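You operate a simulated robot arm through the tools that you are given. There is no shell and no other tool. Be economical: measure what you need, move in short steps, check, and stop when the job is done.

Carry out the task below with a simulated robot arm. There is one attempt and no reset: what you move stays moved.

Task
Brush paste on the middle of the cream mount, lay the hill card on it and weight it down.
Fine: green weight, till the paste has set; brush in its jar, lid back on. Set down upright: green weight. A coat counts when it lies all over at full strength: go over it till it gets no stronger.

It is judged by the outcome, as a careful person would: the job done as asked, and still so three seconds after it is handed in. It fails if anything else is knocked over, pushed out of place, dropped, spilled or broken. A push-on lid holds only when it is set on centred and level and pressed home; a screw cap is set on level and turned clockwise until tight.

Robot
A 7-joint arm with a two-finger parallel gripper, fixed in place. Base frame: the origin is at the foot of the arm, x ahead of it, y to its left, z up; the work surface is at about z = 0.85. Units: m, degrees, N and s.
With the tool pointing down near the work surface it reaches from about 0.32 to 0.74 m from the base axis. Its first joint turns from -115.0 to 115.0 degrees. Payload 3.91 kg.
The tool frame sits at the grasp point between the pads (the TCP): z along the fingers, y along the line on which they close. The tips reach 0.03 m beyond it. The gripper opens to 0.11 m. The fingers are 0.02 m wide and 0.01 m thick; the gripper's body (0.048 by 0.112 m) begins 0.055 m behind the TCP.
Orientation is that of the tool frame in the base frame, as [roll, pitch, yaw] about the fixed x, y, z axes, in that order (R = Rz(yaw) Ry(pitch) Rx(roll)). With the fingers straight down and closing along the base's y, the tool's x points along the base's -x, its y along +y and its z along -z.

Tools
- The arm moves only by the tool servo_tool. Its arguments are lists of equal length, an entry for each row: "travel": the shift along the tool's x, y, z in m, a list of three; "angular": the turn, a rotation vector about the tool's x, y, z in degrees, a list of three; "fingers": the closure in counts, from 0 (fully open) to 255 (shut). In form: {"travel": [[dx, dy, dz], ...], "angular": [[wx, wy, wz], ...], "fingers": [fingers, ...]}. A call has 1 to 12 rows; each row is the pose to reach, as a shift and turn from the pose commanded when the call began, along the tool's axes at that moment. A row lasts 0.2 s, in which the tool goes at most 0.05 m and 8.6 degrees; a call with a longer step from one row to the next is refused whole, and so is a gripper value outside its range. Where a pose cannot be reached the arm comes as near as it can. A force on the tool above 90 N (or 10 N above the force at the start of the call, whichever is more), or a blocked arm, ends the call early, and 0.2 s more pass. Each finger travels about 0.108 m/s and halts on what it meets, pressing with about 33 N; the grip force reading is that of the motor and also rises with nothing between the fingers. The clock runs only during rows and for 0.2 s after the last one: add rows that repeat a pose to give the fingers time. The reply holds the time, the measured pose of the TCP, the force on the tool along the base axes, the opening and the grip force, in the units named above and with some noise, with the torque about the TCP (base axes, N m) and any sound that the robot's microphone picked up.
- Cameras (640 x 400 px; columns grow to the right, rows downward): "scene" is fixed at [0.0473, -0.6551, 1.4812]; the picture's right is [0.70, -0.72, 0.00], its down [-0.15, -0.15, -0.98] and it looks along [0.70, 0.68, -0.21] (base axes); focal length 254 px, centre (320, 200). "wrist" rides on the gripper at [0.072, 0.017, -0.103] in the tool frame; the picture's right is [-0.23, 0.97, 0.00], its down [-0.76, -0.18, -0.62] and it looks along [-0.61, -0.14, 0.78] (tool axes); focal length 222 px, centre (320, 200). There is no depth. A picture from a camera that has moved, and an enlarged one, comes with that camera's place and axes in the base frame and with its lens. The place of the scene camera against the robot may be out by one fixed shift of up to 0.012 m in any direction.
- snapshot(camera): a new picture of that camera. No time passes.
- lift_body(by): slides the trunk up (or, below 0, down) by that many m; the arm rides with it, the base frame stays. It gives what a move gives, with no picture.
- enlarge(camera, box): a new picture of the part [left, top, right, bottom] of that camera's present view, enlarged. No time passes.
- job_done(): hands the job in; it is judged then, once.

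Work in short steps. Places have to be worked out from the pictures, the camera data and where the tool is seen: move nearer, look again, correct. Check each grasp and each placing, and mend what went wrong. You have 120 turns and 68 pictures in all, those below and enlarged ones among them. Open the gripper and draw the arm clear of the work before you hand the job in, unless the task says otherwise; then end with one line.

The tools are called after "Emit:" by a JSON object that holds its "op" and its "data". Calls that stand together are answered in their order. servo_tool: Moves the arm, as the interface text tells. Its arguments: {"type":"object","properties":{"travel":{"type":"array","items":{"type":"array","items":{"type":"number"}}},"angular":{"type":"array","items":{"type":"array","items":{"type":"number"}}},"fingers":{"type":"array","items":{"type":"number"}}},"required":["travel","angular","fingers"]} The other tools are called the same way: lift_body (by) slides the trunk up or down; snapshot (camera) takes a picture; enlarge (camera, box) takes an enlarged picture of a part of a camera's view; job_done () hands the job in.

At the start:

```text
time_s: 0.0
tcp_pos: [0.4706, 0.0324, 1.539]
ee_rot: [-180.0, 0.1, -179.9]
force: [0.1, -0.3, 0.3]
wrist_torque: [-0.02, 0.01, 0.01]
width: 0.1103
grip_force: 0.0
trunk travel left (down, up): [-0.825, 0.165]
```

scene: 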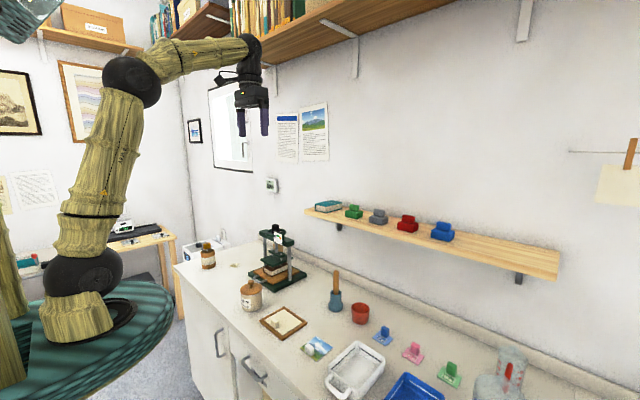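
wrist: 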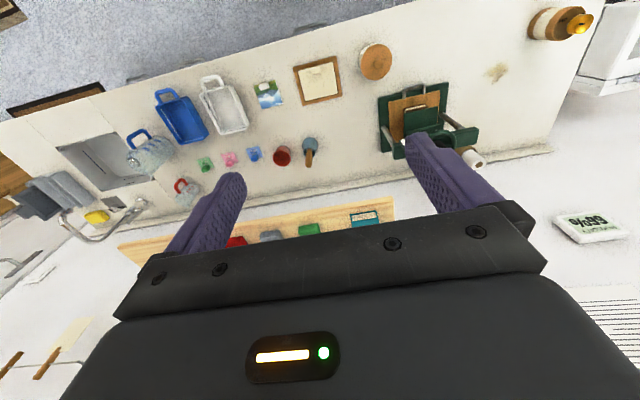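

I start by looking closely at the objects on the counter in both views.

Emit:
{"op": "enlarge", "data": {"camera": "scene", "box": [170, 200, 490, 400]}}

Emit:
{"op": "enlarge", "data": {"camera": "wrist", "box": [140, 20, 460, 220]}}

```text
2.00 times, centred on (330, 300) of scene
camera zoom: at [0.0473, -0.6551, 1.4812], right [0.7, -0.72, 0.0], down [-0.15, -0.15, -0.98], along [0.7, 0.68, -0.21], focal length 509 px, centre (300, 0)
```

zoom: 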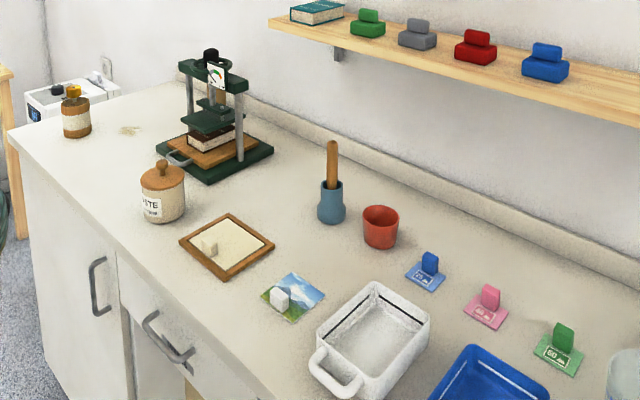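

```text
2.00 times, centred on (300, 120) of wrist
camera zoom: at [0.3975, 0.049, 1.6435], right [0.23, 0.97, 0.0], down [0.76, -0.18, 0.62], along [0.61, -0.14, -0.78], focal length 444 px, centre (360, 360)
```

zoom: 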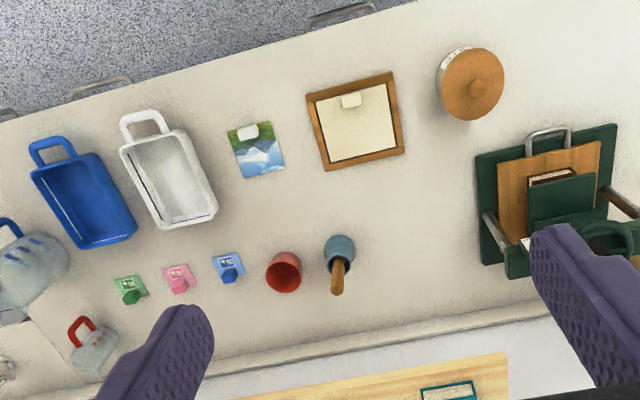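

Let me read the labels and posters.

Emit:
{"op": "enlarge", "data": {"camera": "scene", "box": [260, 90, 340, 200]}}

Emit:
{"op": "enlarge", "data": {"camera": "scene", "box": [360, 310, 480, 400]}}

Emit:
{"op": "enlarge", "data": {"camera": "scene", "box": [230, 270, 340, 360]}}

Emit:
{"op": "enlarge", "data": {"camera": "scene", "box": [300, 190, 470, 250]}}

```text
3.64 times, centred on (300, 145) of scene
camera zoom: at [0.0473, -0.6551, 1.4812], right [0.7, -0.72, 0.0], down [-0.15, -0.15, -0.98], along [0.7, 0.68, -0.21], focal length 925 px, centre (393, 400)
```

zoom: 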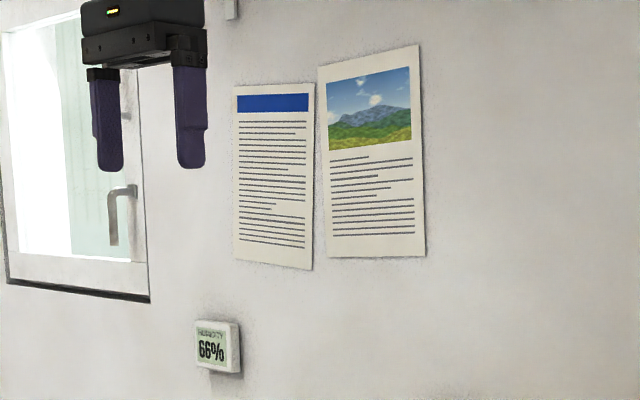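

```text
4.44 times, centred on (420, 355) of scene
camera zoom: at [0.0473, -0.6551, 1.4812], right [0.7, -0.72, 0.0], down [-0.15, -0.15, -0.98], along [0.7, 0.68, -0.21], focal length 1131 px, centre (-124, -489)
```

zoom: 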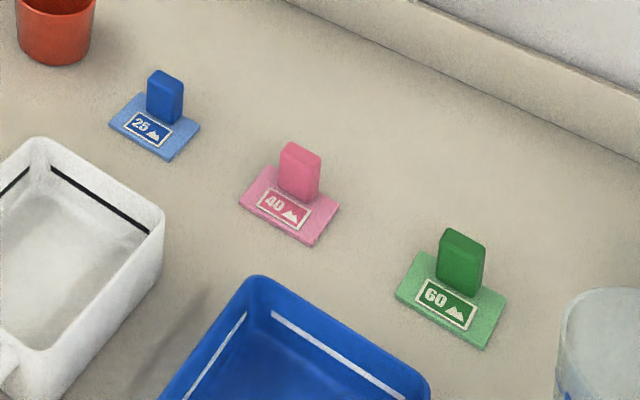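

```text
4.44 times, centred on (285, 315) of scene
camera zoom: at [0.0473, -0.6551, 1.4812], right [0.7, -0.72, 0.0], down [-0.15, -0.15, -0.98], along [0.7, 0.68, -0.21], focal length 1131 px, centre (476, -311)
```

zoom: 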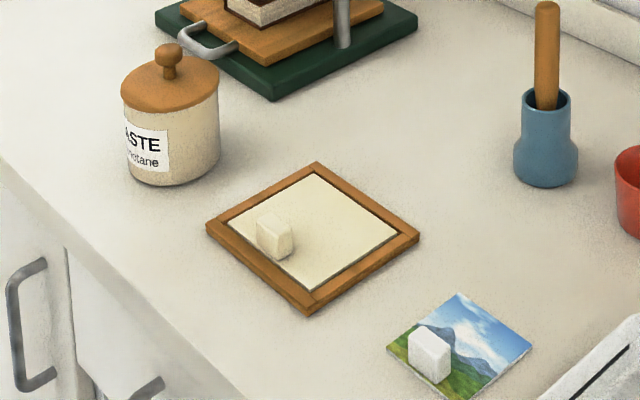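

```text
3.76 times, centred on (385, 220) of scene
camera zoom: at [0.0473, -0.6551, 1.4812], right [0.7, -0.72, 0.0], down [-0.15, -0.15, -0.98], along [0.7, 0.68, -0.21], focal length 958 px, centre (75, 125)
```

zoom: 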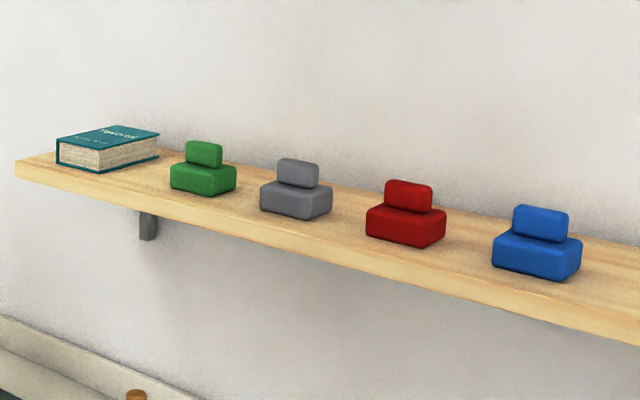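

The brush jar is under the shelf, so I need a closer look. Lowering the trunk keeps the arm posture, and the tool is clear of the shelf at x=0.47.

Emit:
{"op": "lift_body", "data": {"by": -0.3}}

Emit:
{"op": "snapshot", "data": {"camera": "wrist"}}

Emit:
{"op": "snapshot", "data": {"camera": "scene"}}

```text
time_s: 3.0
tcp_pos: [0.4705, 0.0316, 1.2389]
ee_rot: [-179.9, 0.0, -179.9]
force: [-0.3, -0.2, -0.1]
wrist_torque: [-0.04, 0.01, 0.0]
width: 0.1099
grip_force: 0.1
trunk travel left (down, up): [-0.525, 0.465]
```

```text
59 pictures are left
camera wrist: at [0.3974, 0.049, 1.3436], right [0.23, 0.97, 0.0], down [0.76, -0.18, 0.62], along [0.61, -0.14, -0.78], focal length 222 px, centre (320, 200)
```

wrist: 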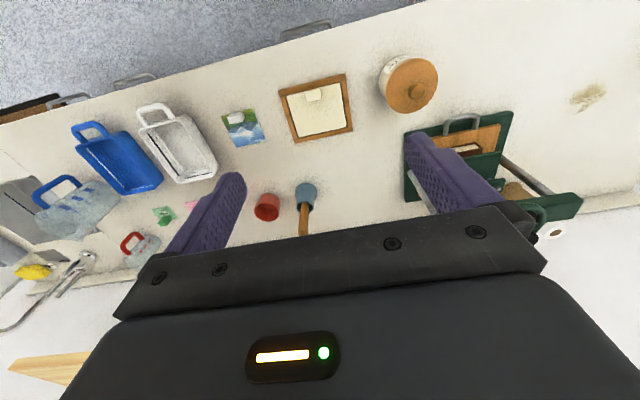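

```text
58 pictures are left
```

scene: 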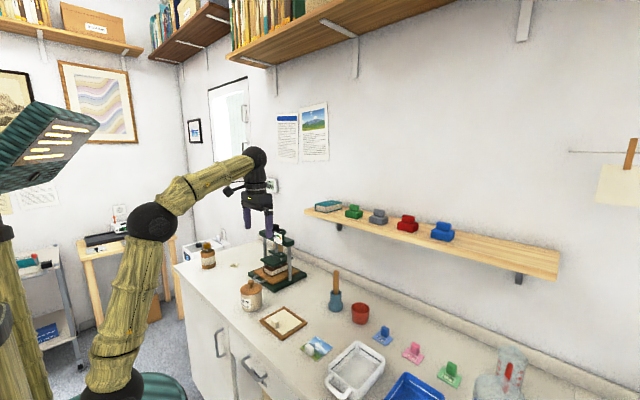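

Jar knob estimated at about (0.518, 0.182, 0.95). I go above it and look down the fingers.

Emit:
{"op": "servo_tool", "data": {"travel": [[-0.008, 0.025, 0.03], [-0.016, 0.05, 0.06], [-0.024, 0.075, 0.09], [-0.032, 0.1, 0.12], [-0.04, 0.125, 0.15], [-0.0475, 0.15, 0.18], [-0.0475, 0.15, 0.18]], "angular": [[0, 0, 0], [0, 0, 0], [0, 0, 0], [0, 0, 0], [0, 0, 0], [0, 0, 0], [0, 0, 0]], "fingers": [0, 0, 0, 0, 0, 0, 0]}}

Emit:
{"op": "snapshot", "data": {"camera": "wrist"}}

```text
time_s: 4.6
tcp_pos: [0.5168, 0.1832, 1.0588]
ee_rot: [-179.9, 0.0, -179.9]
force: [-0.3, -0.7, 0.5]
wrist_torque: [-0.03, 0.02, 0.01]
width: 0.1101
grip_force: 0.0
trunk travel left (down, up): [-0.525, 0.465]
```

```text
57 pictures are left
camera wrist: at [0.4438, 0.2001, 1.164], right [0.23, 0.97, 0.0], down [0.76, -0.18, 0.62], along [0.61, -0.14, -0.78], focal length 222 px, centre (320, 200)
```

wrist: 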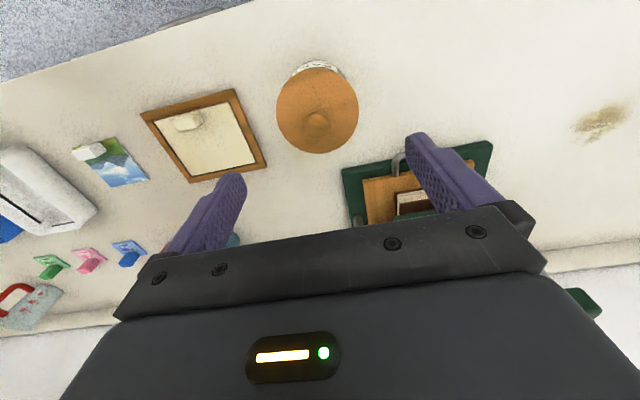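

Knob comes out at (0.515, 0.181). I descend part way with the fingers narrowed and look again.

Emit:
{"op": "servo_tool", "data": {"travel": [[0.001, -0.001, 0.03], [0.002, -0.002, 0.055], [0.002, -0.002, 0.07], [0.002, -0.002, 0.07]], "angular": [[0, 0, 0], [0, 0, 0], [0, 0, 0], [0, 0, 0]], "fingers": [120, 130, 130, 130]}}

Emit:
{"op": "snapshot", "data": {"camera": "wrist"}}

Emit:
{"op": "enlarge", "data": {"camera": "scene", "box": [220, 240, 300, 320]}}

```text
time_s: 5.6
tcp_pos: [0.5151, 0.1799, 0.9888]
ee_rot: [-180.0, 0.0, -180.0]
force: [0.4, 0.1, -0.2]
wrist_torque: [0.02, -0.01, 0.0]
width: 0.0538
grip_force: 0.0
trunk travel left (down, up): [-0.525, 0.465]
```

```text
56 pictures are left
camera wrist: at [0.4426, 0.1974, 1.0932], right [0.23, 0.97, 0.0], down [0.76, -0.18, 0.62], along [0.61, -0.14, -0.78], focal length 222 px, centre (320, 200)
```

wrist: 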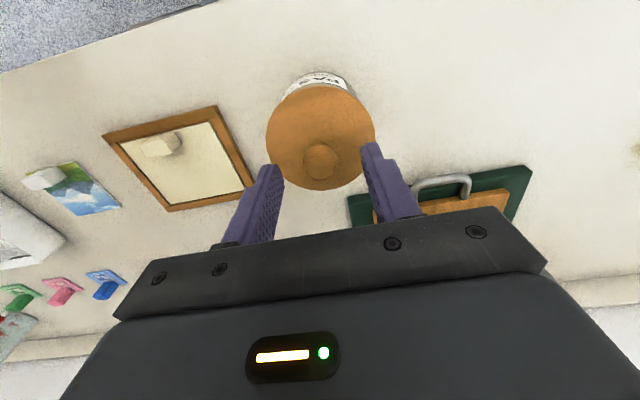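

```text
5.00 times, centred on (260, 280) of scene
camera zoom: at [0.0473, -0.6551, 1.4812], right [0.7, -0.72, 0.0], down [-0.15, -0.15, -0.98], along [0.7, 0.68, -0.21], focal length 1272 px, centre (620, -200)
```

zoom: 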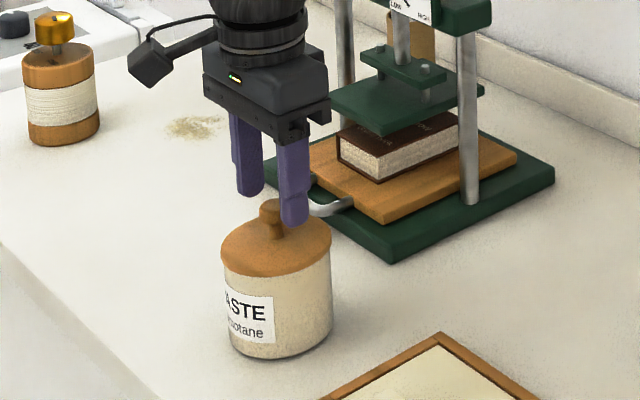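

Knob is centred between the fingers. I go down 25 mm and close on it gently.

Emit:
{"op": "servo_tool", "data": {"travel": [[-0.003, 0, 0.012], [-0.003, 0, 0.025], [-0.003, 0, 0.025]], "angular": [[0, 0, 0], [0, 0, 0], [0, 0, 0]], "fingers": [130, 130, 130]}}

Emit:
{"op": "enlarge", "data": {"camera": "wrist", "box": [220, 80, 420, 205]}}

Emit:
{"op": "enlarge", "data": {"camera": "scene", "box": [230, 250, 290, 320]}}

```text
time_s: 6.4
tcp_pos: [0.5175, 0.1808, 0.9645]
ee_rot: [179.9, 0.0, -179.9]
force: [0.0, -0.3, 4.7]
wrist_torque: [0.0, 0.01, 0.01]
width: 0.054
grip_force: 0.1
trunk travel left (down, up): [-0.525, 0.465]
```

```text
3.20 times, centred on (320, 142) of wrist
camera zoom: at [0.4452, 0.1968, 1.069], right [0.23, 0.97, 0.0], down [0.76, -0.18, 0.62], along [0.61, -0.14, -0.78], focal length 711 px, centre (320, 384)
```

zoom: 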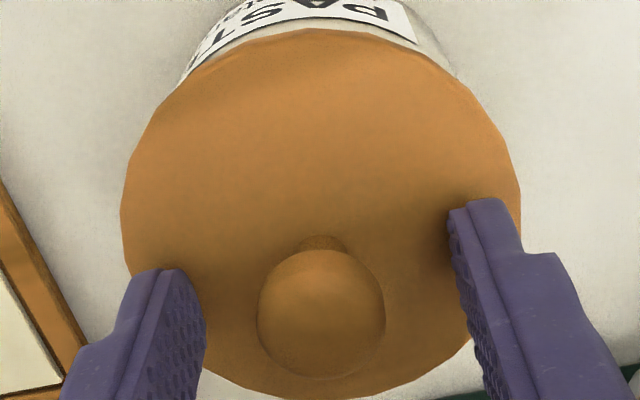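

```text
5.71 times, centred on (260, 285) of scene
camera zoom: at [0.0473, -0.6551, 1.4812], right [0.7, -0.72, 0.0], down [-0.15, -0.15, -0.98], along [0.7, 0.68, -0.21], focal length 1454 px, centre (663, -286)
```

zoom: 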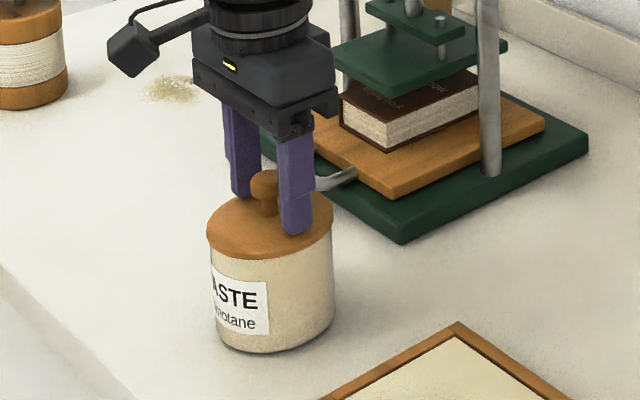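

The tips touch the lid top (tip z≈0.935). I rise 2 mm and grip the knob, then tug a little.

Emit:
{"op": "servo_tool", "data": {"travel": [[0, 0, -0.003], [0, 0, -0.003], [0, 0, -0.003], [0, 0, -0.003]], "angular": [[0, 0, 0], [0, 0, 0], [0, 0, 0], [0, 0, 0]], "fingers": [130, 255, 255, 255]}}

Emit:
{"op": "servo_tool", "data": {"travel": [[0, 0, -0.005], [0, 0, -0.01], [0, 0, -0.015], [0, 0, -0.015]], "angular": [[0, 0, 0], [0, 0, 0], [0, 0, 0], [0, 0, 0]], "fingers": [255, 255, 255, 255]}}

Emit:
{"op": "enlarge", "data": {"camera": "scene", "box": [220, 240, 300, 320]}}

```text
time_s: 7.4
tcp_pos: [0.519, 0.181, 0.9674]
ee_rot: [-179.9, 0.0, -179.9]
force: [-0.1, -0.4, -0.8]
wrist_torque: [-0.01, 0.01, -0.01]
width: 0.0222
grip_force: 32.8
trunk travel left (down, up): [-0.525, 0.465]
heard: snap
```

```text
time_s: 8.4
tcp_pos: [0.5177, 0.1801, 0.9825]
ee_rot: [180.0, 0.0, -179.8]
force: [0.0, 0.3, -0.3]
wrist_torque: [0.01, 0.0, 0.01]
width: 0.022
grip_force: 32.7
trunk travel left (down, up): [-0.525, 0.465]
```

```text
5.00 times, centred on (260, 280) of scene
camera zoom: at [0.0473, -0.6551, 1.4812], right [0.7, -0.72, 0.0], down [-0.15, -0.15, -0.98], along [0.7, 0.68, -0.21], focal length 1272 px, centre (620, -200)
```

zoom: 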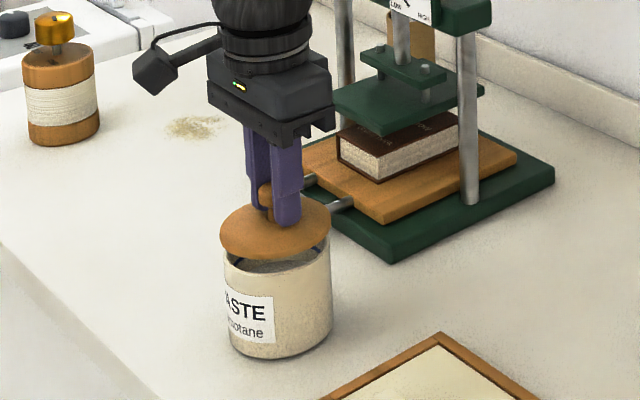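

The lid popped off. I carry it to free counter at about (0.49, 0.31), beyond the jar.

Emit:
{"op": "servo_tool", "data": {"travel": [[0, 0, -0.025], [0, 0, -0.05], [0.01, 0.035, -0.05], [0.02, 0.075, -0.05], [0.028, 0.12, -0.04], [0.028, 0.13, 0.0], [0.028, 0.13, 0.04], [0.028, 0.13, 0.07], [0.028, 0.13, 0.07]], "angular": [[0, 0, 0], [0, 0, 0], [0, 0, 0], [0, 0, 0], [0, 0, 0], [0, 0, 0], [0, 0, 0], [0, 0, 0], [0, 0, 0]], "fingers": [255, 255, 255, 255, 255, 255, 255, 255, 255]}}

Emit:
{"op": "enlarge", "data": {"camera": "scene", "box": [190, 220, 290, 310]}}

```text
time_s: 10.4
tcp_pos: [0.4916, 0.3098, 0.9112]
ee_rot: [-179.9, 0.0, -179.9]
force: [0.2, 0.4, -0.6]
wrist_torque: [0.0, 0.01, 0.0]
width: 0.0222
grip_force: 33.1
trunk travel left (down, up): [-0.525, 0.465]
```

```text
4.44 times, centred on (240, 265) of scene
camera zoom: at [0.0473, -0.6551, 1.4812], right [0.7, -0.72, 0.0], down [-0.15, -0.15, -0.98], along [0.7, 0.68, -0.21], focal length 1131 px, centre (676, -89)
```

zoom: 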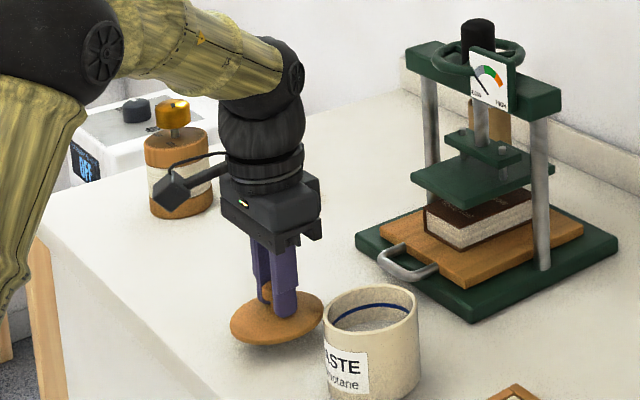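

Lid is a little above the counter; I lower in small steps watching force.

Emit:
{"op": "servo_tool", "data": {"travel": [[0, 0, 0.004], [0, 0, 0.008], [0, 0, 0.008]], "angular": [[0, 0, 0], [0, 0, 0], [0, 0, 0]], "fingers": [255, 255, 255]}}

```text
time_s: 11.2
tcp_pos: [0.4905, 0.3105, 0.9043]
ee_rot: [180.0, 0.0, -179.9]
force: [0.8, 0.7, -0.4]
wrist_torque: [-0.03, 0.01, 0.01]
width: 0.0221
grip_force: 33.1
trunk travel left (down, up): [-0.525, 0.465]
```

Emit:
{"op": "servo_tool", "data": {"travel": [[0, 0, 0.003], [0, 0, 0.006], [0, 0, 0.006]], "angular": [[0, 0, 0], [0, 0, 0], [0, 0, 0]], "fingers": [255, 255, 255]}}

```text
time_s: 12.0
tcp_pos: [0.4898, 0.3102, 0.8972]
ee_rot: [-179.9, 0.0, -179.9]
force: [0.1, -0.1, -0.4]
wrist_torque: [0.01, -0.03, 0.02]
width: 0.0221
grip_force: 33.4
trunk travel left (down, up): [-0.525, 0.465]
```

No contact yet; a bit further down.

Emit:
{"op": "servo_tool", "data": {"travel": [[0, 0, 0.003], [0, 0, 0.003]], "angular": [[0, 0, 0], [0, 0, 0]], "fingers": [255, 255]}}

Emit:
{"op": "enlarge", "data": {"camera": "scene", "box": [205, 250, 265, 310]}}

```text
time_s: 12.6
tcp_pos: [0.4899, 0.3103, 0.8959]
ee_rot: [-180.0, 0.0, -179.9]
force: [-0.1, -0.3, -0.9]
wrist_torque: [0.01, 0.01, 0.05]
width: 0.0221
grip_force: 32.7
trunk travel left (down, up): [-0.525, 0.465]
```

```text
6.67 times, centred on (235, 280) of scene
camera zoom: at [0.0473, -0.6551, 1.4812], right [0.7, -0.72, 0.0], down [-0.15, -0.15, -0.98], along [0.7, 0.68, -0.21], focal length 1696 px, centre (887, -333)
```

zoom: 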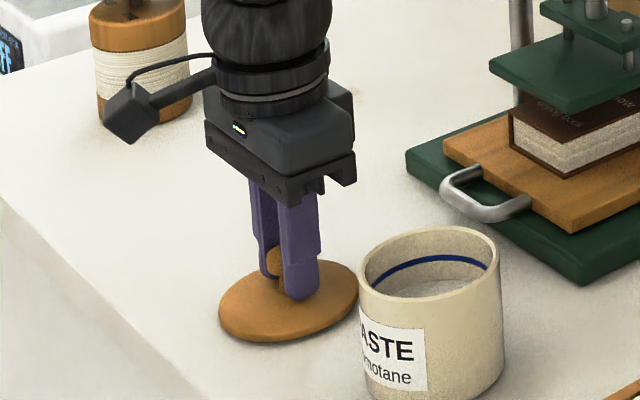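

Emit:
{"op": "servo_tool", "data": {"travel": [[0, 0, 0.002], [0, 0, 0.004], [0, 0, 0.004]], "angular": [[0, 0, 0], [0, 0, 0], [0, 0, 0]], "fingers": [255, 255, 255]}}

```text
time_s: 13.4
tcp_pos: [0.4901, 0.3105, 0.8916]
ee_rot: [179.9, -0.1, -179.9]
force: [-0.5, -0.7, 2.2]
wrist_torque: [-0.07, 0.05, 0.01]
width: 0.0221
grip_force: 33.4
trunk travel left (down, up): [-0.525, 0.465]
```

Contact felt. I release and rise.

Emit:
{"op": "servo_tool", "data": {"travel": [[0, 0, 0], [0, 0, 0], [0, 0, -0.03], [0, 0, -0.07], [0, 0, -0.11], [0, 0, -0.11]], "angular": [[0, 0, 0], [0, 0, 0], [0, 0, 0], [0, 0, 0], [0, 0, 0], [0, 0, 0]], "fingers": [130, 130, 130, 130, 130, 130]}}

Emit:
{"op": "snapshot", "data": {"camera": "wrist"}}

```text
time_s: 14.8
tcp_pos: [0.49, 0.3102, 1.0012]
ee_rot: [180.0, 0.0, -179.9]
force: [0.0, -0.2, 0.1]
wrist_torque: [-0.02, -0.03, -0.02]
width: 0.0537
grip_force: 0.1
trunk travel left (down, up): [-0.525, 0.465]
```

```text
49 pictures are left
camera wrist: at [0.4183, 0.3268, 1.1061], right [0.23, 0.97, 0.0], down [0.76, -0.18, 0.62], along [0.61, -0.14, -0.78], focal length 222 px, centre (320, 200)
```

wrist: 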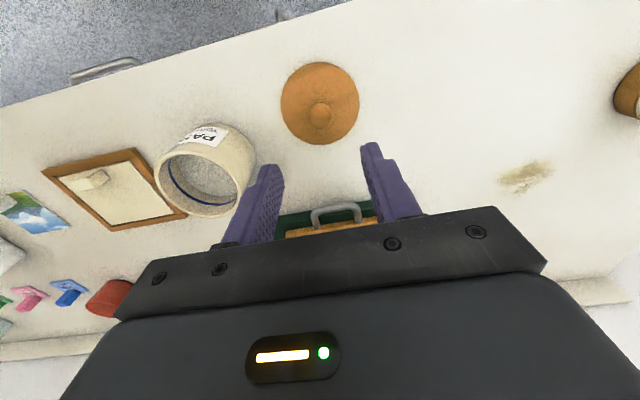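

Lid is flat on the counter. Now to the brush: I swing over with the tool tilted 45° forward so that I stay below the shelf.

Emit:
{"op": "servo_tool", "data": {"travel": [[-0.011, -0.042, -0.0033], [-0.022, -0.084, -0.0067], [-0.033, -0.126, -0.01], [-0.044, -0.168, -0.0133], [-0.055, -0.21, -0.0167], [-0.066, -0.252, -0.02], [-0.077, -0.294, -0.0233], [-0.088, -0.336, -0.0267], [-0.1, -0.378, -0.03], [-0.1, -0.378, -0.03]], "angular": [[0, -5, 0], [0, -10, 0], [0, -15, 0], [0, -20, 0], [0, -25, 0], [0, -30, 0], [0, -35, 0], [0, -40, 0], [0, -45, 0], [0, -45, 0]], "fingers": [100, 100, 100, 100, 100, 100, 100, 100, 100, 100]}}

Emit:
{"op": "snapshot", "data": {"camera": "wrist"}}

Emit:
{"op": "snapshot", "data": {"camera": "scene"}}

```text
time_s: 17.0
tcp_pos: [0.5901, -0.0688, 1.0309]
ee_rot: [-180.0, 45.0, -180.0]
force: [-0.1, 0.0, -0.3]
wrist_torque: [-0.01, 0.01, -0.01]
width: 0.067
grip_force: 0.1
trunk travel left (down, up): [-0.525, 0.465]
```

```text
48 pictures are left
camera wrist: at [0.4666, -0.0508, 1.0544], right [0.16, 0.97, 0.16], down [0.1, -0.18, 0.98], along [0.98, -0.14, -0.12], focal length 222 px, centre (320, 200)
```

wrist: 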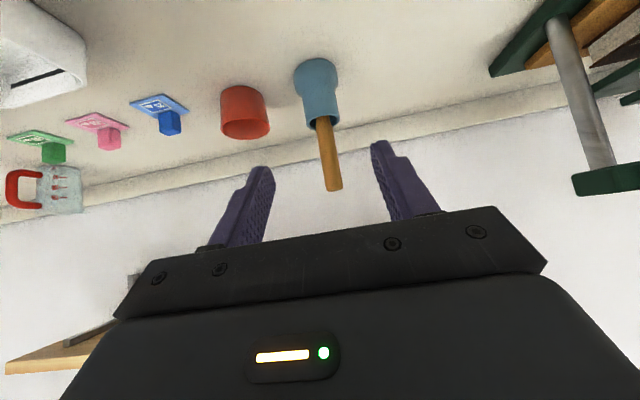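

```text
47 pictures are left
```

scene: 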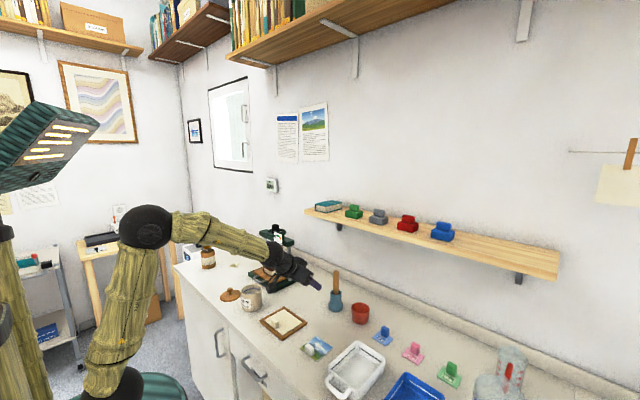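

Brush handle works out at (0.727, -0.069), top z≈1.013. I lower to z≈0.985, go forward around it and close.

Emit:
{"op": "servo_tool", "data": {"travel": [[0.002, 0, 0.03], [0.004, 0, 0.061], [-0.02, 0, 0.086], [-0.044, 0, 0.109], [-0.0629, 0, 0.128], [-0.0629, 0, 0.128]], "angular": [[0, 0, 0], [0, 0, 0], [0, 0, 0], [0, 0, 0], [0, 0, 0], [0, 0, 0]], "fingers": [110, 110, 110, 110, 110, 110]}}

Emit:
{"op": "snapshot", "data": {"camera": "wrist"}}

Emit:
{"op": "enlarge", "data": {"camera": "scene", "box": [290, 240, 370, 320]}}

```text
time_s: 18.4
tcp_pos: [0.7269, -0.0675, 0.984]
ee_rot: [180.0, 45.0, -179.9]
force: [0.2, 0.8, 0.1]
wrist_torque: [-0.03, 0.03, -0.02]
width: 0.0629
grip_force: 0.0
trunk travel left (down, up): [-0.525, 0.465]
```

```text
46 pictures are left
camera wrist: at [0.6023, -0.0504, 1.0073], right [0.16, 0.97, 0.16], down [0.1, -0.18, 0.98], along [0.98, -0.14, -0.12], focal length 222 px, centre (320, 200)
```

wrist: 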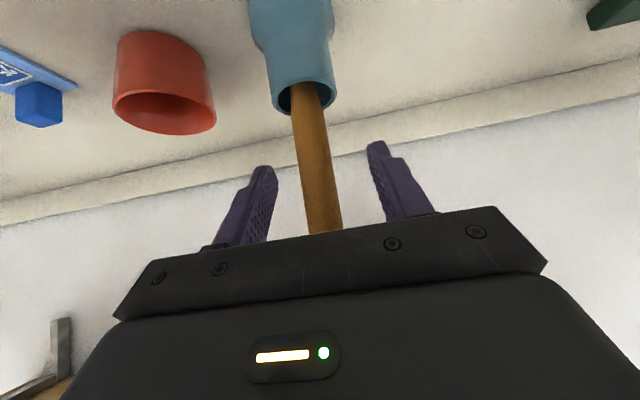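

```text
5.00 times, centred on (330, 280) of scene
camera zoom: at [0.0473, -0.6551, 1.4812], right [0.7, -0.72, 0.0], down [-0.15, -0.15, -0.98], along [0.7, 0.68, -0.21], focal length 1272 px, centre (270, -200)
```

zoom: 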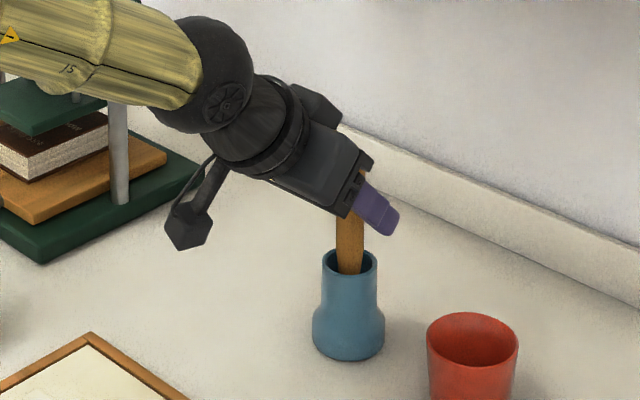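

Handle is centred between the pads; close on it.

Emit:
{"op": "servo_tool", "data": {"travel": [[0, 0, 0], [0, 0, 0], [0, 0, 0], [0, 0, 0]], "angular": [[0, 0, 0], [0, 0, 0], [0, 0, 0], [0, 0, 0]], "fingers": [255, 255, 255, 255]}}

Emit:
{"op": "enlarge", "data": {"camera": "wrist", "box": [180, 0, 460, 240]}}

```text
time_s: 19.4
tcp_pos: [0.7259, -0.0675, 0.9852]
ee_rot: [179.9, 45.0, -179.8]
force: [0.6, -0.1, 0.7]
wrist_torque: [-0.01, -0.07, 0.01]
width: 0.02
grip_force: 33.3
trunk travel left (down, up): [-0.525, 0.465]
```

```text
1.67 times, centred on (320, 120) of wrist
camera zoom: at [0.602, -0.0505, 1.0074], right [0.16, 0.97, 0.16], down [0.1, -0.18, 0.98], along [0.98, -0.14, -0.12], focal length 370 px, centre (320, 333)
```

zoom: 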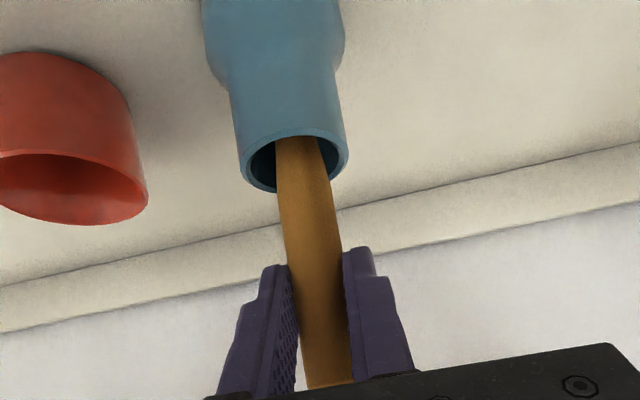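

Gripped (20 mm handle). Lift straight up 9 cm.

Emit:
{"op": "servo_tool", "data": {"travel": [[-0.0141, 0, -0.0141], [-0.0283, 0, -0.0283], [-0.0424, 0, -0.0424], [-0.0636, 0, -0.0636], [-0.0636, 0, -0.0636]], "angular": [[0, 0, 0], [0, 0, 0], [0, 0, 0], [0, 0, 0], [0, 0, 0]], "fingers": [255, 255, 255, 255, 255]}}

Emit:
{"op": "enlarge", "data": {"camera": "scene", "box": [270, 210, 370, 310]}}

```text
time_s: 20.6
tcp_pos: [0.7255, -0.068, 1.0739]
ee_rot: [-179.9, 45.1, -179.9]
force: [0.0, 0.2, -0.2]
wrist_torque: [-0.01, -0.01, -0.01]
width: 0.0196
grip_force: 32.9
trunk travel left (down, up): [-0.525, 0.465]
```

```text
4.00 times, centred on (320, 260) of scene
camera zoom: at [0.0473, -0.6551, 1.4812], right [0.7, -0.72, 0.0], down [-0.15, -0.15, -0.98], along [0.7, 0.68, -0.21], focal length 1018 px, centre (320, -40)
```

zoom: 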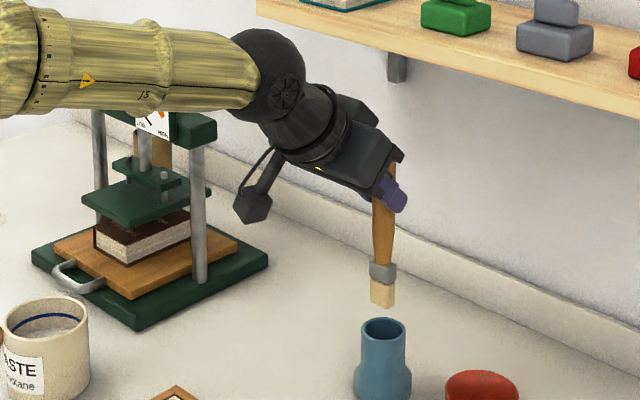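

Brush is out; bristle tip is about 0.129 below the TCP. Carry it, first back then left, to above the paste jar at (0.518, 0.181).

Emit:
{"op": "servo_tool", "data": {"travel": [[0.0318, 0, -0.0318], [0.0636, 0.022, -0.0636], [0.0919, 0.05, -0.0919], [0.1162, 0.084, -0.1162], [0.1336, 0.124, -0.1336], [0.1467, 0.165, -0.1467], [0.1467, 0.207, -0.1467], [0.1467, 0.249, -0.1467], [0.1467, 0.249, -0.1467]], "angular": [[0, 0, 0], [0, 0, 0], [0, 0, 0], [0, 0, 0], [0, 0, 0], [0, 0, 0], [0, 0, 0], [0, 0, 0], [0, 0, 0]], "fingers": [255, 255, 255, 255, 255, 255, 255, 255, 255]}}

Emit:
{"op": "enlarge", "data": {"camera": "scene", "box": [200, 220, 300, 320]}}

Emit:
{"op": "snapshot", "data": {"camera": "wrist"}}

```text
time_s: 22.6
tcp_pos: [0.518, 0.1811, 1.0735]
ee_rot: [-180.0, 45.0, -179.9]
force: [1.0, 0.2, -1.3]
wrist_torque: [0.0, -0.02, 0.0]
width: 0.0196
grip_force: 33.0
trunk travel left (down, up): [-0.525, 0.465]
```

```text
4.00 times, centred on (250, 270) of scene
camera zoom: at [0.0473, -0.6551, 1.4812], right [0.7, -0.72, 0.0], down [-0.15, -0.15, -0.98], along [0.7, 0.68, -0.21], focal length 1018 px, centre (600, -80)
```

zoom: 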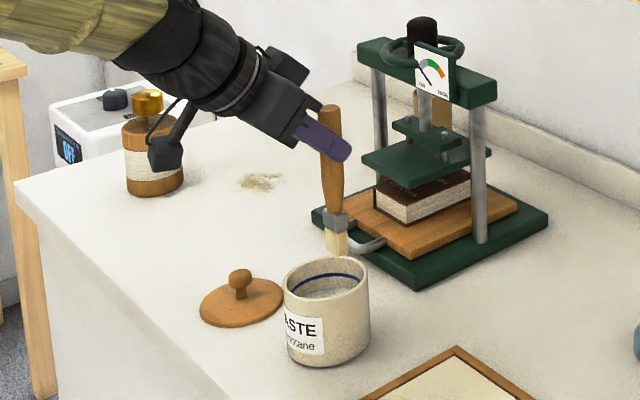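

```text
41 pictures are left
camera wrist: at [0.3936, 0.1983, 1.0972], right [0.16, 0.97, 0.16], down [0.1, -0.18, 0.98], along [0.98, -0.14, -0.12], focal length 222 px, centre (320, 200)
```

wrist: 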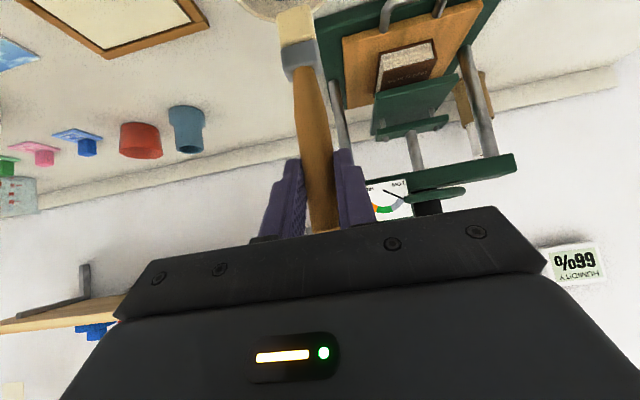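

Tip is over the jar, slightly forward. I shift back 8 mm and dip, watching force and picture.

Emit:
{"op": "servo_tool", "data": {"travel": [[0.0057, 0, -0.0057], [0.0269, 0, 0.0155], [0.0481, 0, 0.0367], [0.0516, 0, 0.0402], [0.0516, 0, 0.0402]], "angular": [[0, 0, 0], [0, 0, 0], [0, 0, 0], [0, 0, 0], [0, 0, 0]], "fingers": [255, 255, 255, 255, 255]}}

Emit:
{"op": "enlarge", "data": {"camera": "scene", "box": [230, 250, 300, 320]}}

```text
time_s: 23.8
tcp_pos: [0.51, 0.1811, 1.0123]
ee_rot: [179.8, 45.4, 179.9]
force: [0.4, -0.1, 33.2]
wrist_torque: [-0.05, -0.64, 0.03]
width: 0.02
grip_force: 33.0
trunk travel left (down, up): [-0.525, 0.465]
```

```text
5.71 times, centred on (265, 285) of scene
camera zoom: at [0.0473, -0.6551, 1.4812], right [0.7, -0.72, 0.0], down [-0.15, -0.15, -0.98], along [0.7, 0.68, -0.21], focal length 1454 px, centre (634, -286)
```

zoom: 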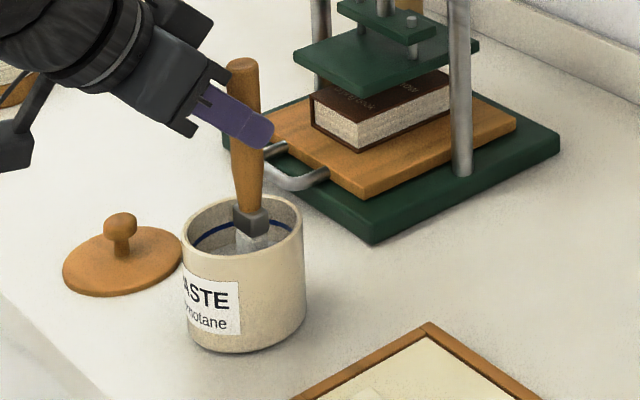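

Bristles press the paste (33 N, a bit hard). I ease up, swish slightly, and lift out to see whether it is loaded.

Emit:
{"op": "servo_tool", "data": {"travel": [[-0.0025, 0, -0.0025], [-0.0025, 0.005, -0.0025], [-0.0025, -0.005, -0.0025], [-0.0025, 0, -0.0025], [-0.03, 0, -0.03], [-0.06, 0, -0.06], [-0.06, 0, -0.06]], "angular": [[0, 0, 0], [0, 0, 0], [0, 0, 0], [0, 0, 0], [0, 0, 0], [0, 0, 0], [0, 0, 0]], "fingers": [255, 255, 255, 255, 255, 255, 255]}}

Emit:
{"op": "enlarge", "data": {"camera": "scene", "box": [230, 230, 300, 300]}}

Emit:
{"op": "snapshot", "data": {"camera": "wrist"}}

```text
time_s: 25.4
tcp_pos: [0.5104, 0.1806, 1.0941]
ee_rot: [-179.9, 44.9, -179.9]
force: [-0.1, -0.4, -0.8]
wrist_torque: [-0.05, -0.02, -0.04]
width: 0.0193
grip_force: 33.5
trunk travel left (down, up): [-0.525, 0.465]
```

```text
5.71 times, centred on (265, 265) of scene
camera zoom: at [0.0473, -0.6551, 1.4812], right [0.7, -0.72, 0.0], down [-0.15, -0.15, -0.98], along [0.7, 0.68, -0.21], focal length 1454 px, centre (634, -171)
```

zoom: 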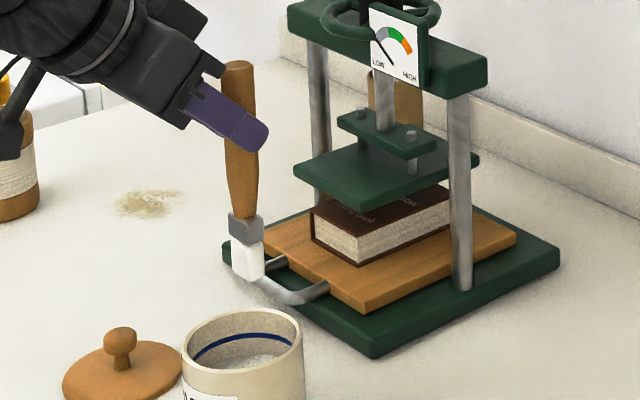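

```text
38 pictures are left
camera wrist: at [0.3858, 0.1973, 1.1171], right [0.16, 0.97, 0.16], down [0.1, -0.18, 0.98], along [0.98, -0.14, -0.12], focal length 222 px, centre (320, 200)
```

wrist: 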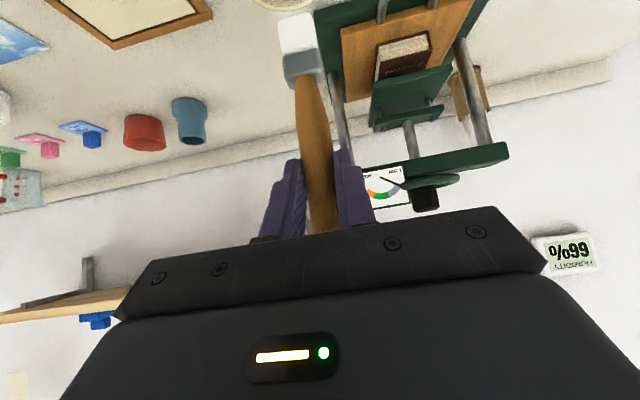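

Bristles are white: loaded. The brush leans ~10° forward in the grip, so I turn the tool +9° to make it upright and hover over the mount, then look.

Emit:
{"op": "servo_tool", "data": {"travel": [[0, -0.04, 0], [0.004, -0.08, 0.015], [0.008, -0.115, 0.035], [0.0125, -0.145, 0.055], [0.017, -0.1686, 0.0735], [0.017, -0.1686, 0.0735]], "angular": [[0, 2, 0], [0, 4, 0], [0, 6, 0], [0, 8, 0], [0, 9, 0], [0, 9, 0]], "fingers": [255, 255, 255, 255, 255, 255]}}

Emit:
{"op": "enlarge", "data": {"camera": "scene", "box": [255, 280, 335, 360]}}

```text
time_s: 26.8
tcp_pos: [0.5491, 0.0117, 1.0301]
ee_rot: [180.0, 36.1, -180.0]
force: [0.3, 0.5, -0.1]
wrist_torque: [-0.01, -0.04, 0.0]
width: 0.0191
grip_force: 33.2
trunk travel left (down, up): [-0.525, 0.465]
```

```text
5.00 times, centred on (295, 320) of scene
camera zoom: at [0.0473, -0.6551, 1.4812], right [0.7, -0.72, 0.0], down [-0.15, -0.15, -0.98], along [0.7, 0.68, -0.21], focal length 1272 px, centre (445, -400)
```

zoom: 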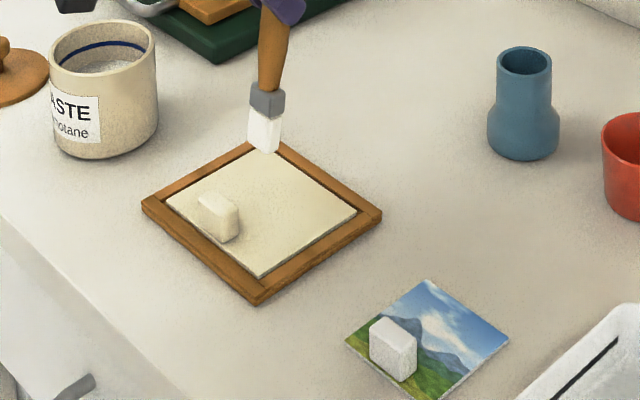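

Brush tip is upright over the mount (tip z≈0.902). Card is 75 mm square; cream panel spans about x 0.497–0.584, y −0.040–0.068. I lower in small steps until I feel the bristles touch.

Emit:
{"op": "servo_tool", "data": {"travel": [[0.0118, 0, 0.0162], [0.0206, 0, 0.0283], [0.0235, 0, 0.0324], [0.0235, 0, 0.0324]], "angular": [[0, 0, 0], [0, 0, 0], [0, 0, 0], [0, 0, 0]], "fingers": [255, 255, 255, 255]}}

```text
time_s: 27.8
tcp_pos: [0.5489, 0.0126, 0.9906]
ee_rot: [-180.0, 36.1, -179.9]
force: [-0.3, -0.1, 0.3]
wrist_torque: [0.02, 0.0, 0.0]
width: 0.0191
grip_force: 33.0
trunk travel left (down, up): [-0.525, 0.465]
```

Emit:
{"op": "servo_tool", "data": {"travel": [[0.0018, 0, 0.0024], [0.0018, 0, 0.0024]], "angular": [[0, 0, 0], [0, 0, 0]], "fingers": [255, 255]}}

Emit:
{"op": "enlarge", "data": {"camera": "scene", "box": [255, 290, 325, 360]}}

```text
time_s: 28.4
tcp_pos: [0.5484, 0.0122, 0.988]
ee_rot: [179.9, 36.0, -179.9]
force: [0.1, 0.2, -0.1]
wrist_torque: [-0.01, 0.01, 0.01]
width: 0.0191
grip_force: 33.1
trunk travel left (down, up): [-0.525, 0.465]
```

```text
5.71 times, centred on (290, 325) of scene
camera zoom: at [0.0473, -0.6551, 1.4812], right [0.7, -0.72, 0.0], down [-0.15, -0.15, -0.98], along [0.7, 0.68, -0.21], focal length 1454 px, centre (491, -514)
```

zoom: 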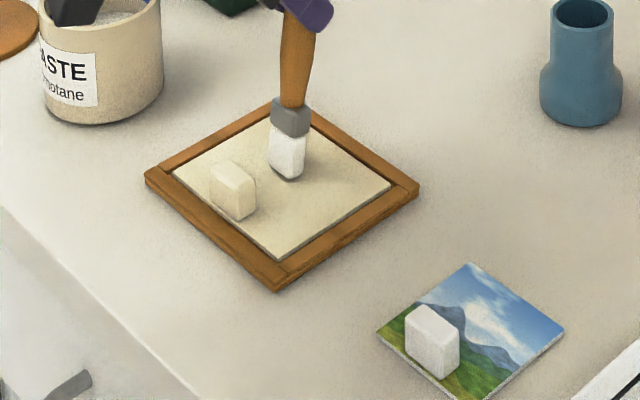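

Very close to contact; 3 mm further.

Emit:
{"op": "servo_tool", "data": {"travel": [[0.0018, 0, 0.0024], [0.0018, 0, 0.0024]], "angular": [[0, 0, 0], [0, 0, 0]], "fingers": [255, 255]}}

```text
time_s: 29.0
tcp_pos: [0.5502, 0.0126, 0.9876]
ee_rot: [180.0, 36.3, -179.8]
force: [0.9, 0.1, 13.2]
wrist_torque: [0.01, -0.13, 0.02]
width: 0.0191
grip_force: 33.2
trunk travel left (down, up): [-0.525, 0.465]
```

Contact at TCP z≈0.988 (13 N). I ease 0.8 mm and make y-strokes (along the firm grip direction), stepping in x.

Emit:
{"op": "servo_tool", "data": {"travel": [[0.0035, -0.032, -0.0035], [0.0035, 0, -0.0035], [0.0035, 0.032, -0.0035], [-0.0062, 0.032, 0.0035], [-0.0062, 0, 0.0035], [-0.0062, -0.032, 0.0035], [-0.0159, -0.032, 0.0106], [-0.0159, 0, 0.0106], [-0.0159, 0.032, 0.0106], [-0.0248, 0.032, 0.017], [-0.0248, 0, 0.017], [-0.0248, -0.032, 0.017]], "angular": [[0, 0, 0], [0, 0, 0], [0, 0, 0], [0, 0, 0], [0, 0, 0], [0, 0, 0], [0, 0, 0], [0, 0, 0], [0, 0, 0], [0, 0, 0], [0, 0, 0], [0, 0, 0]], "fingers": [255, 255, 255, 255, 255, 255, 255, 255, 255, 255, 255, 255]}}

Emit:
{"op": "enlarge", "data": {"camera": "scene", "box": [260, 295, 320, 355]}}

```text
time_s: 31.6
tcp_pos: [0.5798, -0.0202, 0.986]
ee_rot: [180.0, 36.1, -179.9]
force: [-0.2, -0.4, 1.8]
wrist_torque: [-0.16, 0.03, -0.03]
width: 0.0186
grip_force: 32.9
trunk travel left (down, up): [-0.525, 0.465]
```

```text
6.67 times, centred on (290, 325) of scene
camera zoom: at [0.0473, -0.6551, 1.4812], right [0.7, -0.72, 0.0], down [-0.15, -0.15, -0.98], along [0.7, 0.68, -0.21], focal length 1696 px, centre (520, -633)
```

zoom: 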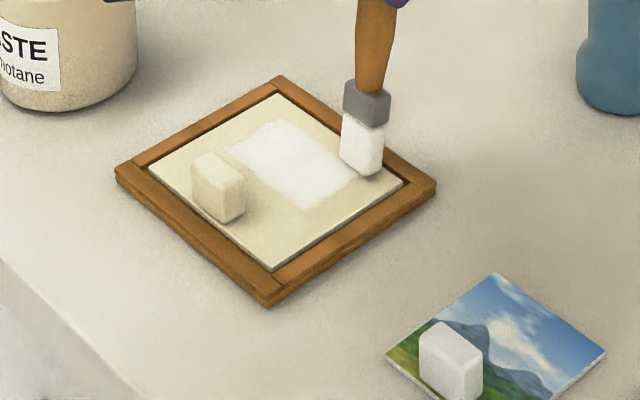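

A white coat shows where I brushed; it needs widening toward the block and toward −y. I do wider, closely spaced lines.

Emit:
{"op": "servo_tool", "data": {"travel": [[-0.0046, -0.018, 0.0039], [-0.0046, 0.025, 0.0039], [-0.0046, 0.068, 0.0039], [0.0035, 0.068, -0.002], [0.0035, 0.025, -0.002], [0.0035, -0.018, -0.002], [0.0116, -0.018, -0.0078], [0.0116, 0.025, -0.0078], [0.0116, 0.068, -0.0078], [0.0197, 0.068, -0.0137], [0.0197, 0.025, -0.0137], [0.0197, -0.018, -0.0137]], "angular": [[0, 0, 0], [0, 0, 0], [0, 0, 0], [0, 0, 0], [0, 0, 0], [0, 0, 0], [0, 0, 0], [0, 0, 0], [0, 0, 0], [0, 0, 0], [0, 0, 0], [0, 0, 0]], "fingers": [255, 255, 255, 255, 255, 255, 255, 255, 255, 255, 255, 255]}}

```text
time_s: 34.2
tcp_pos: [0.556, -0.0395, 0.9848]
ee_rot: [180.0, 36.0, -179.9]
force: [0.0, 0.9, 0.2]
wrist_torque: [-0.01, -0.01, 0.0]
width: 0.0204
grip_force: 33.1
trunk travel left (down, up): [-0.525, 0.465]
```

Emit:
{"op": "enlarge", "data": {"camera": "scene", "box": [260, 285, 330, 355]}}

```text
5.71 times, centred on (295, 320) of scene
camera zoom: at [0.0473, -0.6551, 1.4812], right [0.7, -0.72, 0.0], down [-0.15, -0.15, -0.98], along [0.7, 0.68, -0.21], focal length 1454 px, centre (463, -486)
```

zoom: 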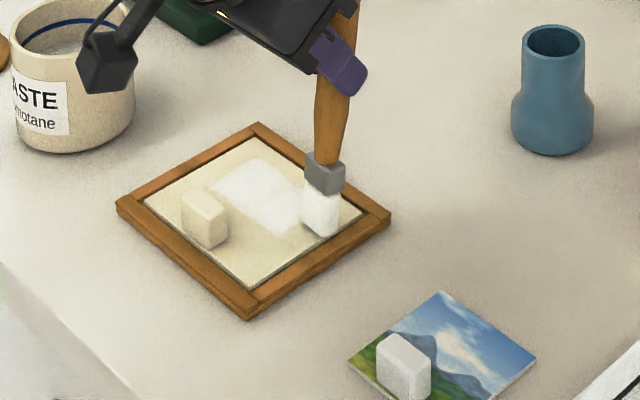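

Coat hasn't reached low-x yet. I now do the lines nearer the block, 1 mm lower.

Emit:
{"op": "servo_tool", "data": {"travel": [[0.0079, 0.02, -0.0045], [0.0079, 0.053, -0.0045], [0.0079, 0.086, -0.0045], [0.0144, 0.086, -0.0092], [0.0144, 0.053, -0.0092], [0.0144, 0.02, -0.0092], [0.0208, 0.02, -0.0139], [0.0208, 0.053, -0.0139], [0.0208, 0.086, -0.0139], [0.0144, 0.086, -0.0092], [0.0144, 0.053, -0.0092]], "angular": [[0, 0, 0], [0, 0, 0], [0, 0, 0], [0, 0, 0], [0, 0, 0], [0, 0, 0], [0, 0, 0], [0, 0, 0], [0, 0, 0], [0, 0, 0], [0, 0, 0]], "fingers": [255, 255, 255, 255, 255, 255, 255, 255, 255, 255, 255]}}

Emit:
{"op": "enlarge", "data": {"camera": "scene", "box": [265, 290, 325, 350]}}

```text
time_s: 36.6
tcp_pos: [0.5402, 0.0145, 0.9842]
ee_rot: [179.9, 35.9, -179.9]
force: [-0.8, -0.2, 0.0]
wrist_torque: [0.01, -0.02, 0.01]
width: 0.0207
grip_force: 32.6
trunk travel left (down, up): [-0.525, 0.465]
```

```text
6.67 times, centred on (295, 320) of scene
camera zoom: at [0.0473, -0.6551, 1.4812], right [0.7, -0.72, 0.0], down [-0.15, -0.15, -0.98], along [0.7, 0.68, -0.21], focal length 1696 px, centre (487, -600)
```

zoom: 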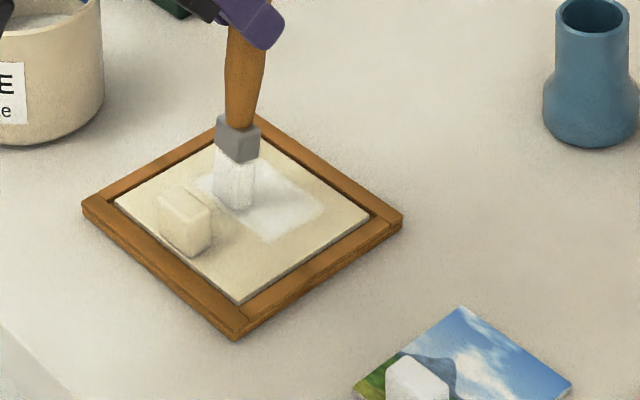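

Bristles now look dry and the tip has lifted slightly in the grip. I go back to the jar to reload.

Emit:
{"op": "servo_tool", "data": {"travel": [[-0.0294, 0, -0.0405], [-0.0588, 0, -0.0809], [-0.055, 0.042, -0.084], [-0.052, 0.084, -0.087], [-0.048, 0.126, -0.089], [-0.045, 0.1665, -0.0909], [-0.0233, 0.1665, -0.061], [-0.0039, 0.1665, -0.0343], [-0.0015, 0.1665, -0.031], [-0.0015, 0.1665, -0.031]], "angular": [[0, 0, 0], [0, 0, 0], [0, 0, 0], [0, 0, 0], [0, 0, 0], [0, 0, 0], [0, 0, 0], [0, 0, 0], [0, 0, 0], [0, 0, 0]], "fingers": [255, 255, 255, 255, 255, 255, 255, 255, 255, 255]}}

```text
time_s: 38.8
tcp_pos: [0.5208, 0.1824, 1.0128]
ee_rot: [179.8, 36.4, 180.0]
force: [2.8, 0.6, 23.1]
wrist_torque: [0.18, -0.44, -0.01]
width: 0.0204
grip_force: 32.9
trunk travel left (down, up): [-0.525, 0.465]
```

Loaded (contact 23 N). Lift out and return to hover over the mount centre.

Emit:
{"op": "servo_tool", "data": {"travel": [[-0.02, 0, -0.028], [-0.0412, 0, -0.0566], [-0.046, -0.042, -0.053], [-0.05, -0.084, -0.05], [-0.054, -0.126, -0.047], [-0.059, -0.1685, -0.0437], [-0.034, -0.1685, -0.0094], [-0.009, -0.1685, 0.025], [-0.009, -0.1685, 0.025]], "angular": [[0, 0, 0], [0, 0, 0], [0, 0, 0], [0, 0, 0], [0, 0, 0], [0, 0, 0], [0, 0, 0], [0, 0, 0], [0, 0, 0]], "fingers": [255, 255, 255, 255, 255, 255, 255, 255, 255]}}

Emit:
{"op": "enlarge", "data": {"camera": "scene", "box": [265, 285, 325, 345]}}

```text
time_s: 40.8
tcp_pos: [0.5426, 0.0115, 0.9952]
ee_rot: [-179.9, 36.0, -179.9]
force: [0.5, -0.2, 0.1]
wrist_torque: [-0.01, 0.02, 0.0]
width: 0.0204
grip_force: 33.0
trunk travel left (down, up): [-0.525, 0.465]
```

```text
6.67 times, centred on (295, 315) of scene
camera zoom: at [0.0473, -0.6551, 1.4812], right [0.7, -0.72, 0.0], down [-0.15, -0.15, -0.98], along [0.7, 0.68, -0.21], focal length 1696 px, centre (487, -567)
```

zoom: 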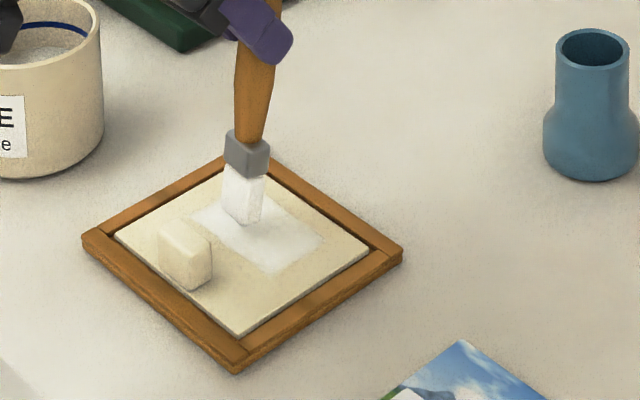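

Brush reloaded; tip near the coat's upper part. I lower 9 mm to feel contact.

Emit:
{"op": "servo_tool", "data": {"travel": [[0.003, 0, 0.004], [0.0053, 0, 0.0073], [0.0053, 0, 0.0073]], "angular": [[0, 0, 0], [0, 0, 0], [0, 0, 0]], "fingers": [255, 255, 255]}}

```text
time_s: 41.6
tcp_pos: [0.5435, 0.0127, 0.9859]
ee_rot: [180.0, 36.0, -179.8]
force: [-0.1, 0.2, 0.4]
wrist_torque: [-0.01, 0.0, 0.0]
width: 0.0204
grip_force: 33.6
trunk travel left (down, up): [-0.525, 0.465]
```

Emit:
{"op": "servo_tool", "data": {"travel": [[0.0018, 0, 0.0024], [0.0018, 0, 0.0024]], "angular": [[0, 0, 0], [0, 0, 0]], "fingers": [255, 255]}}

```text
time_s: 42.2
tcp_pos: [0.5435, 0.0138, 0.9838]
ee_rot: [180.0, 36.0, -179.9]
force: [0.2, 0.8, 3.1]
wrist_torque: [0.06, -0.01, 0.0]
width: 0.0203
grip_force: 33.2
trunk travel left (down, up): [-0.525, 0.465]
```

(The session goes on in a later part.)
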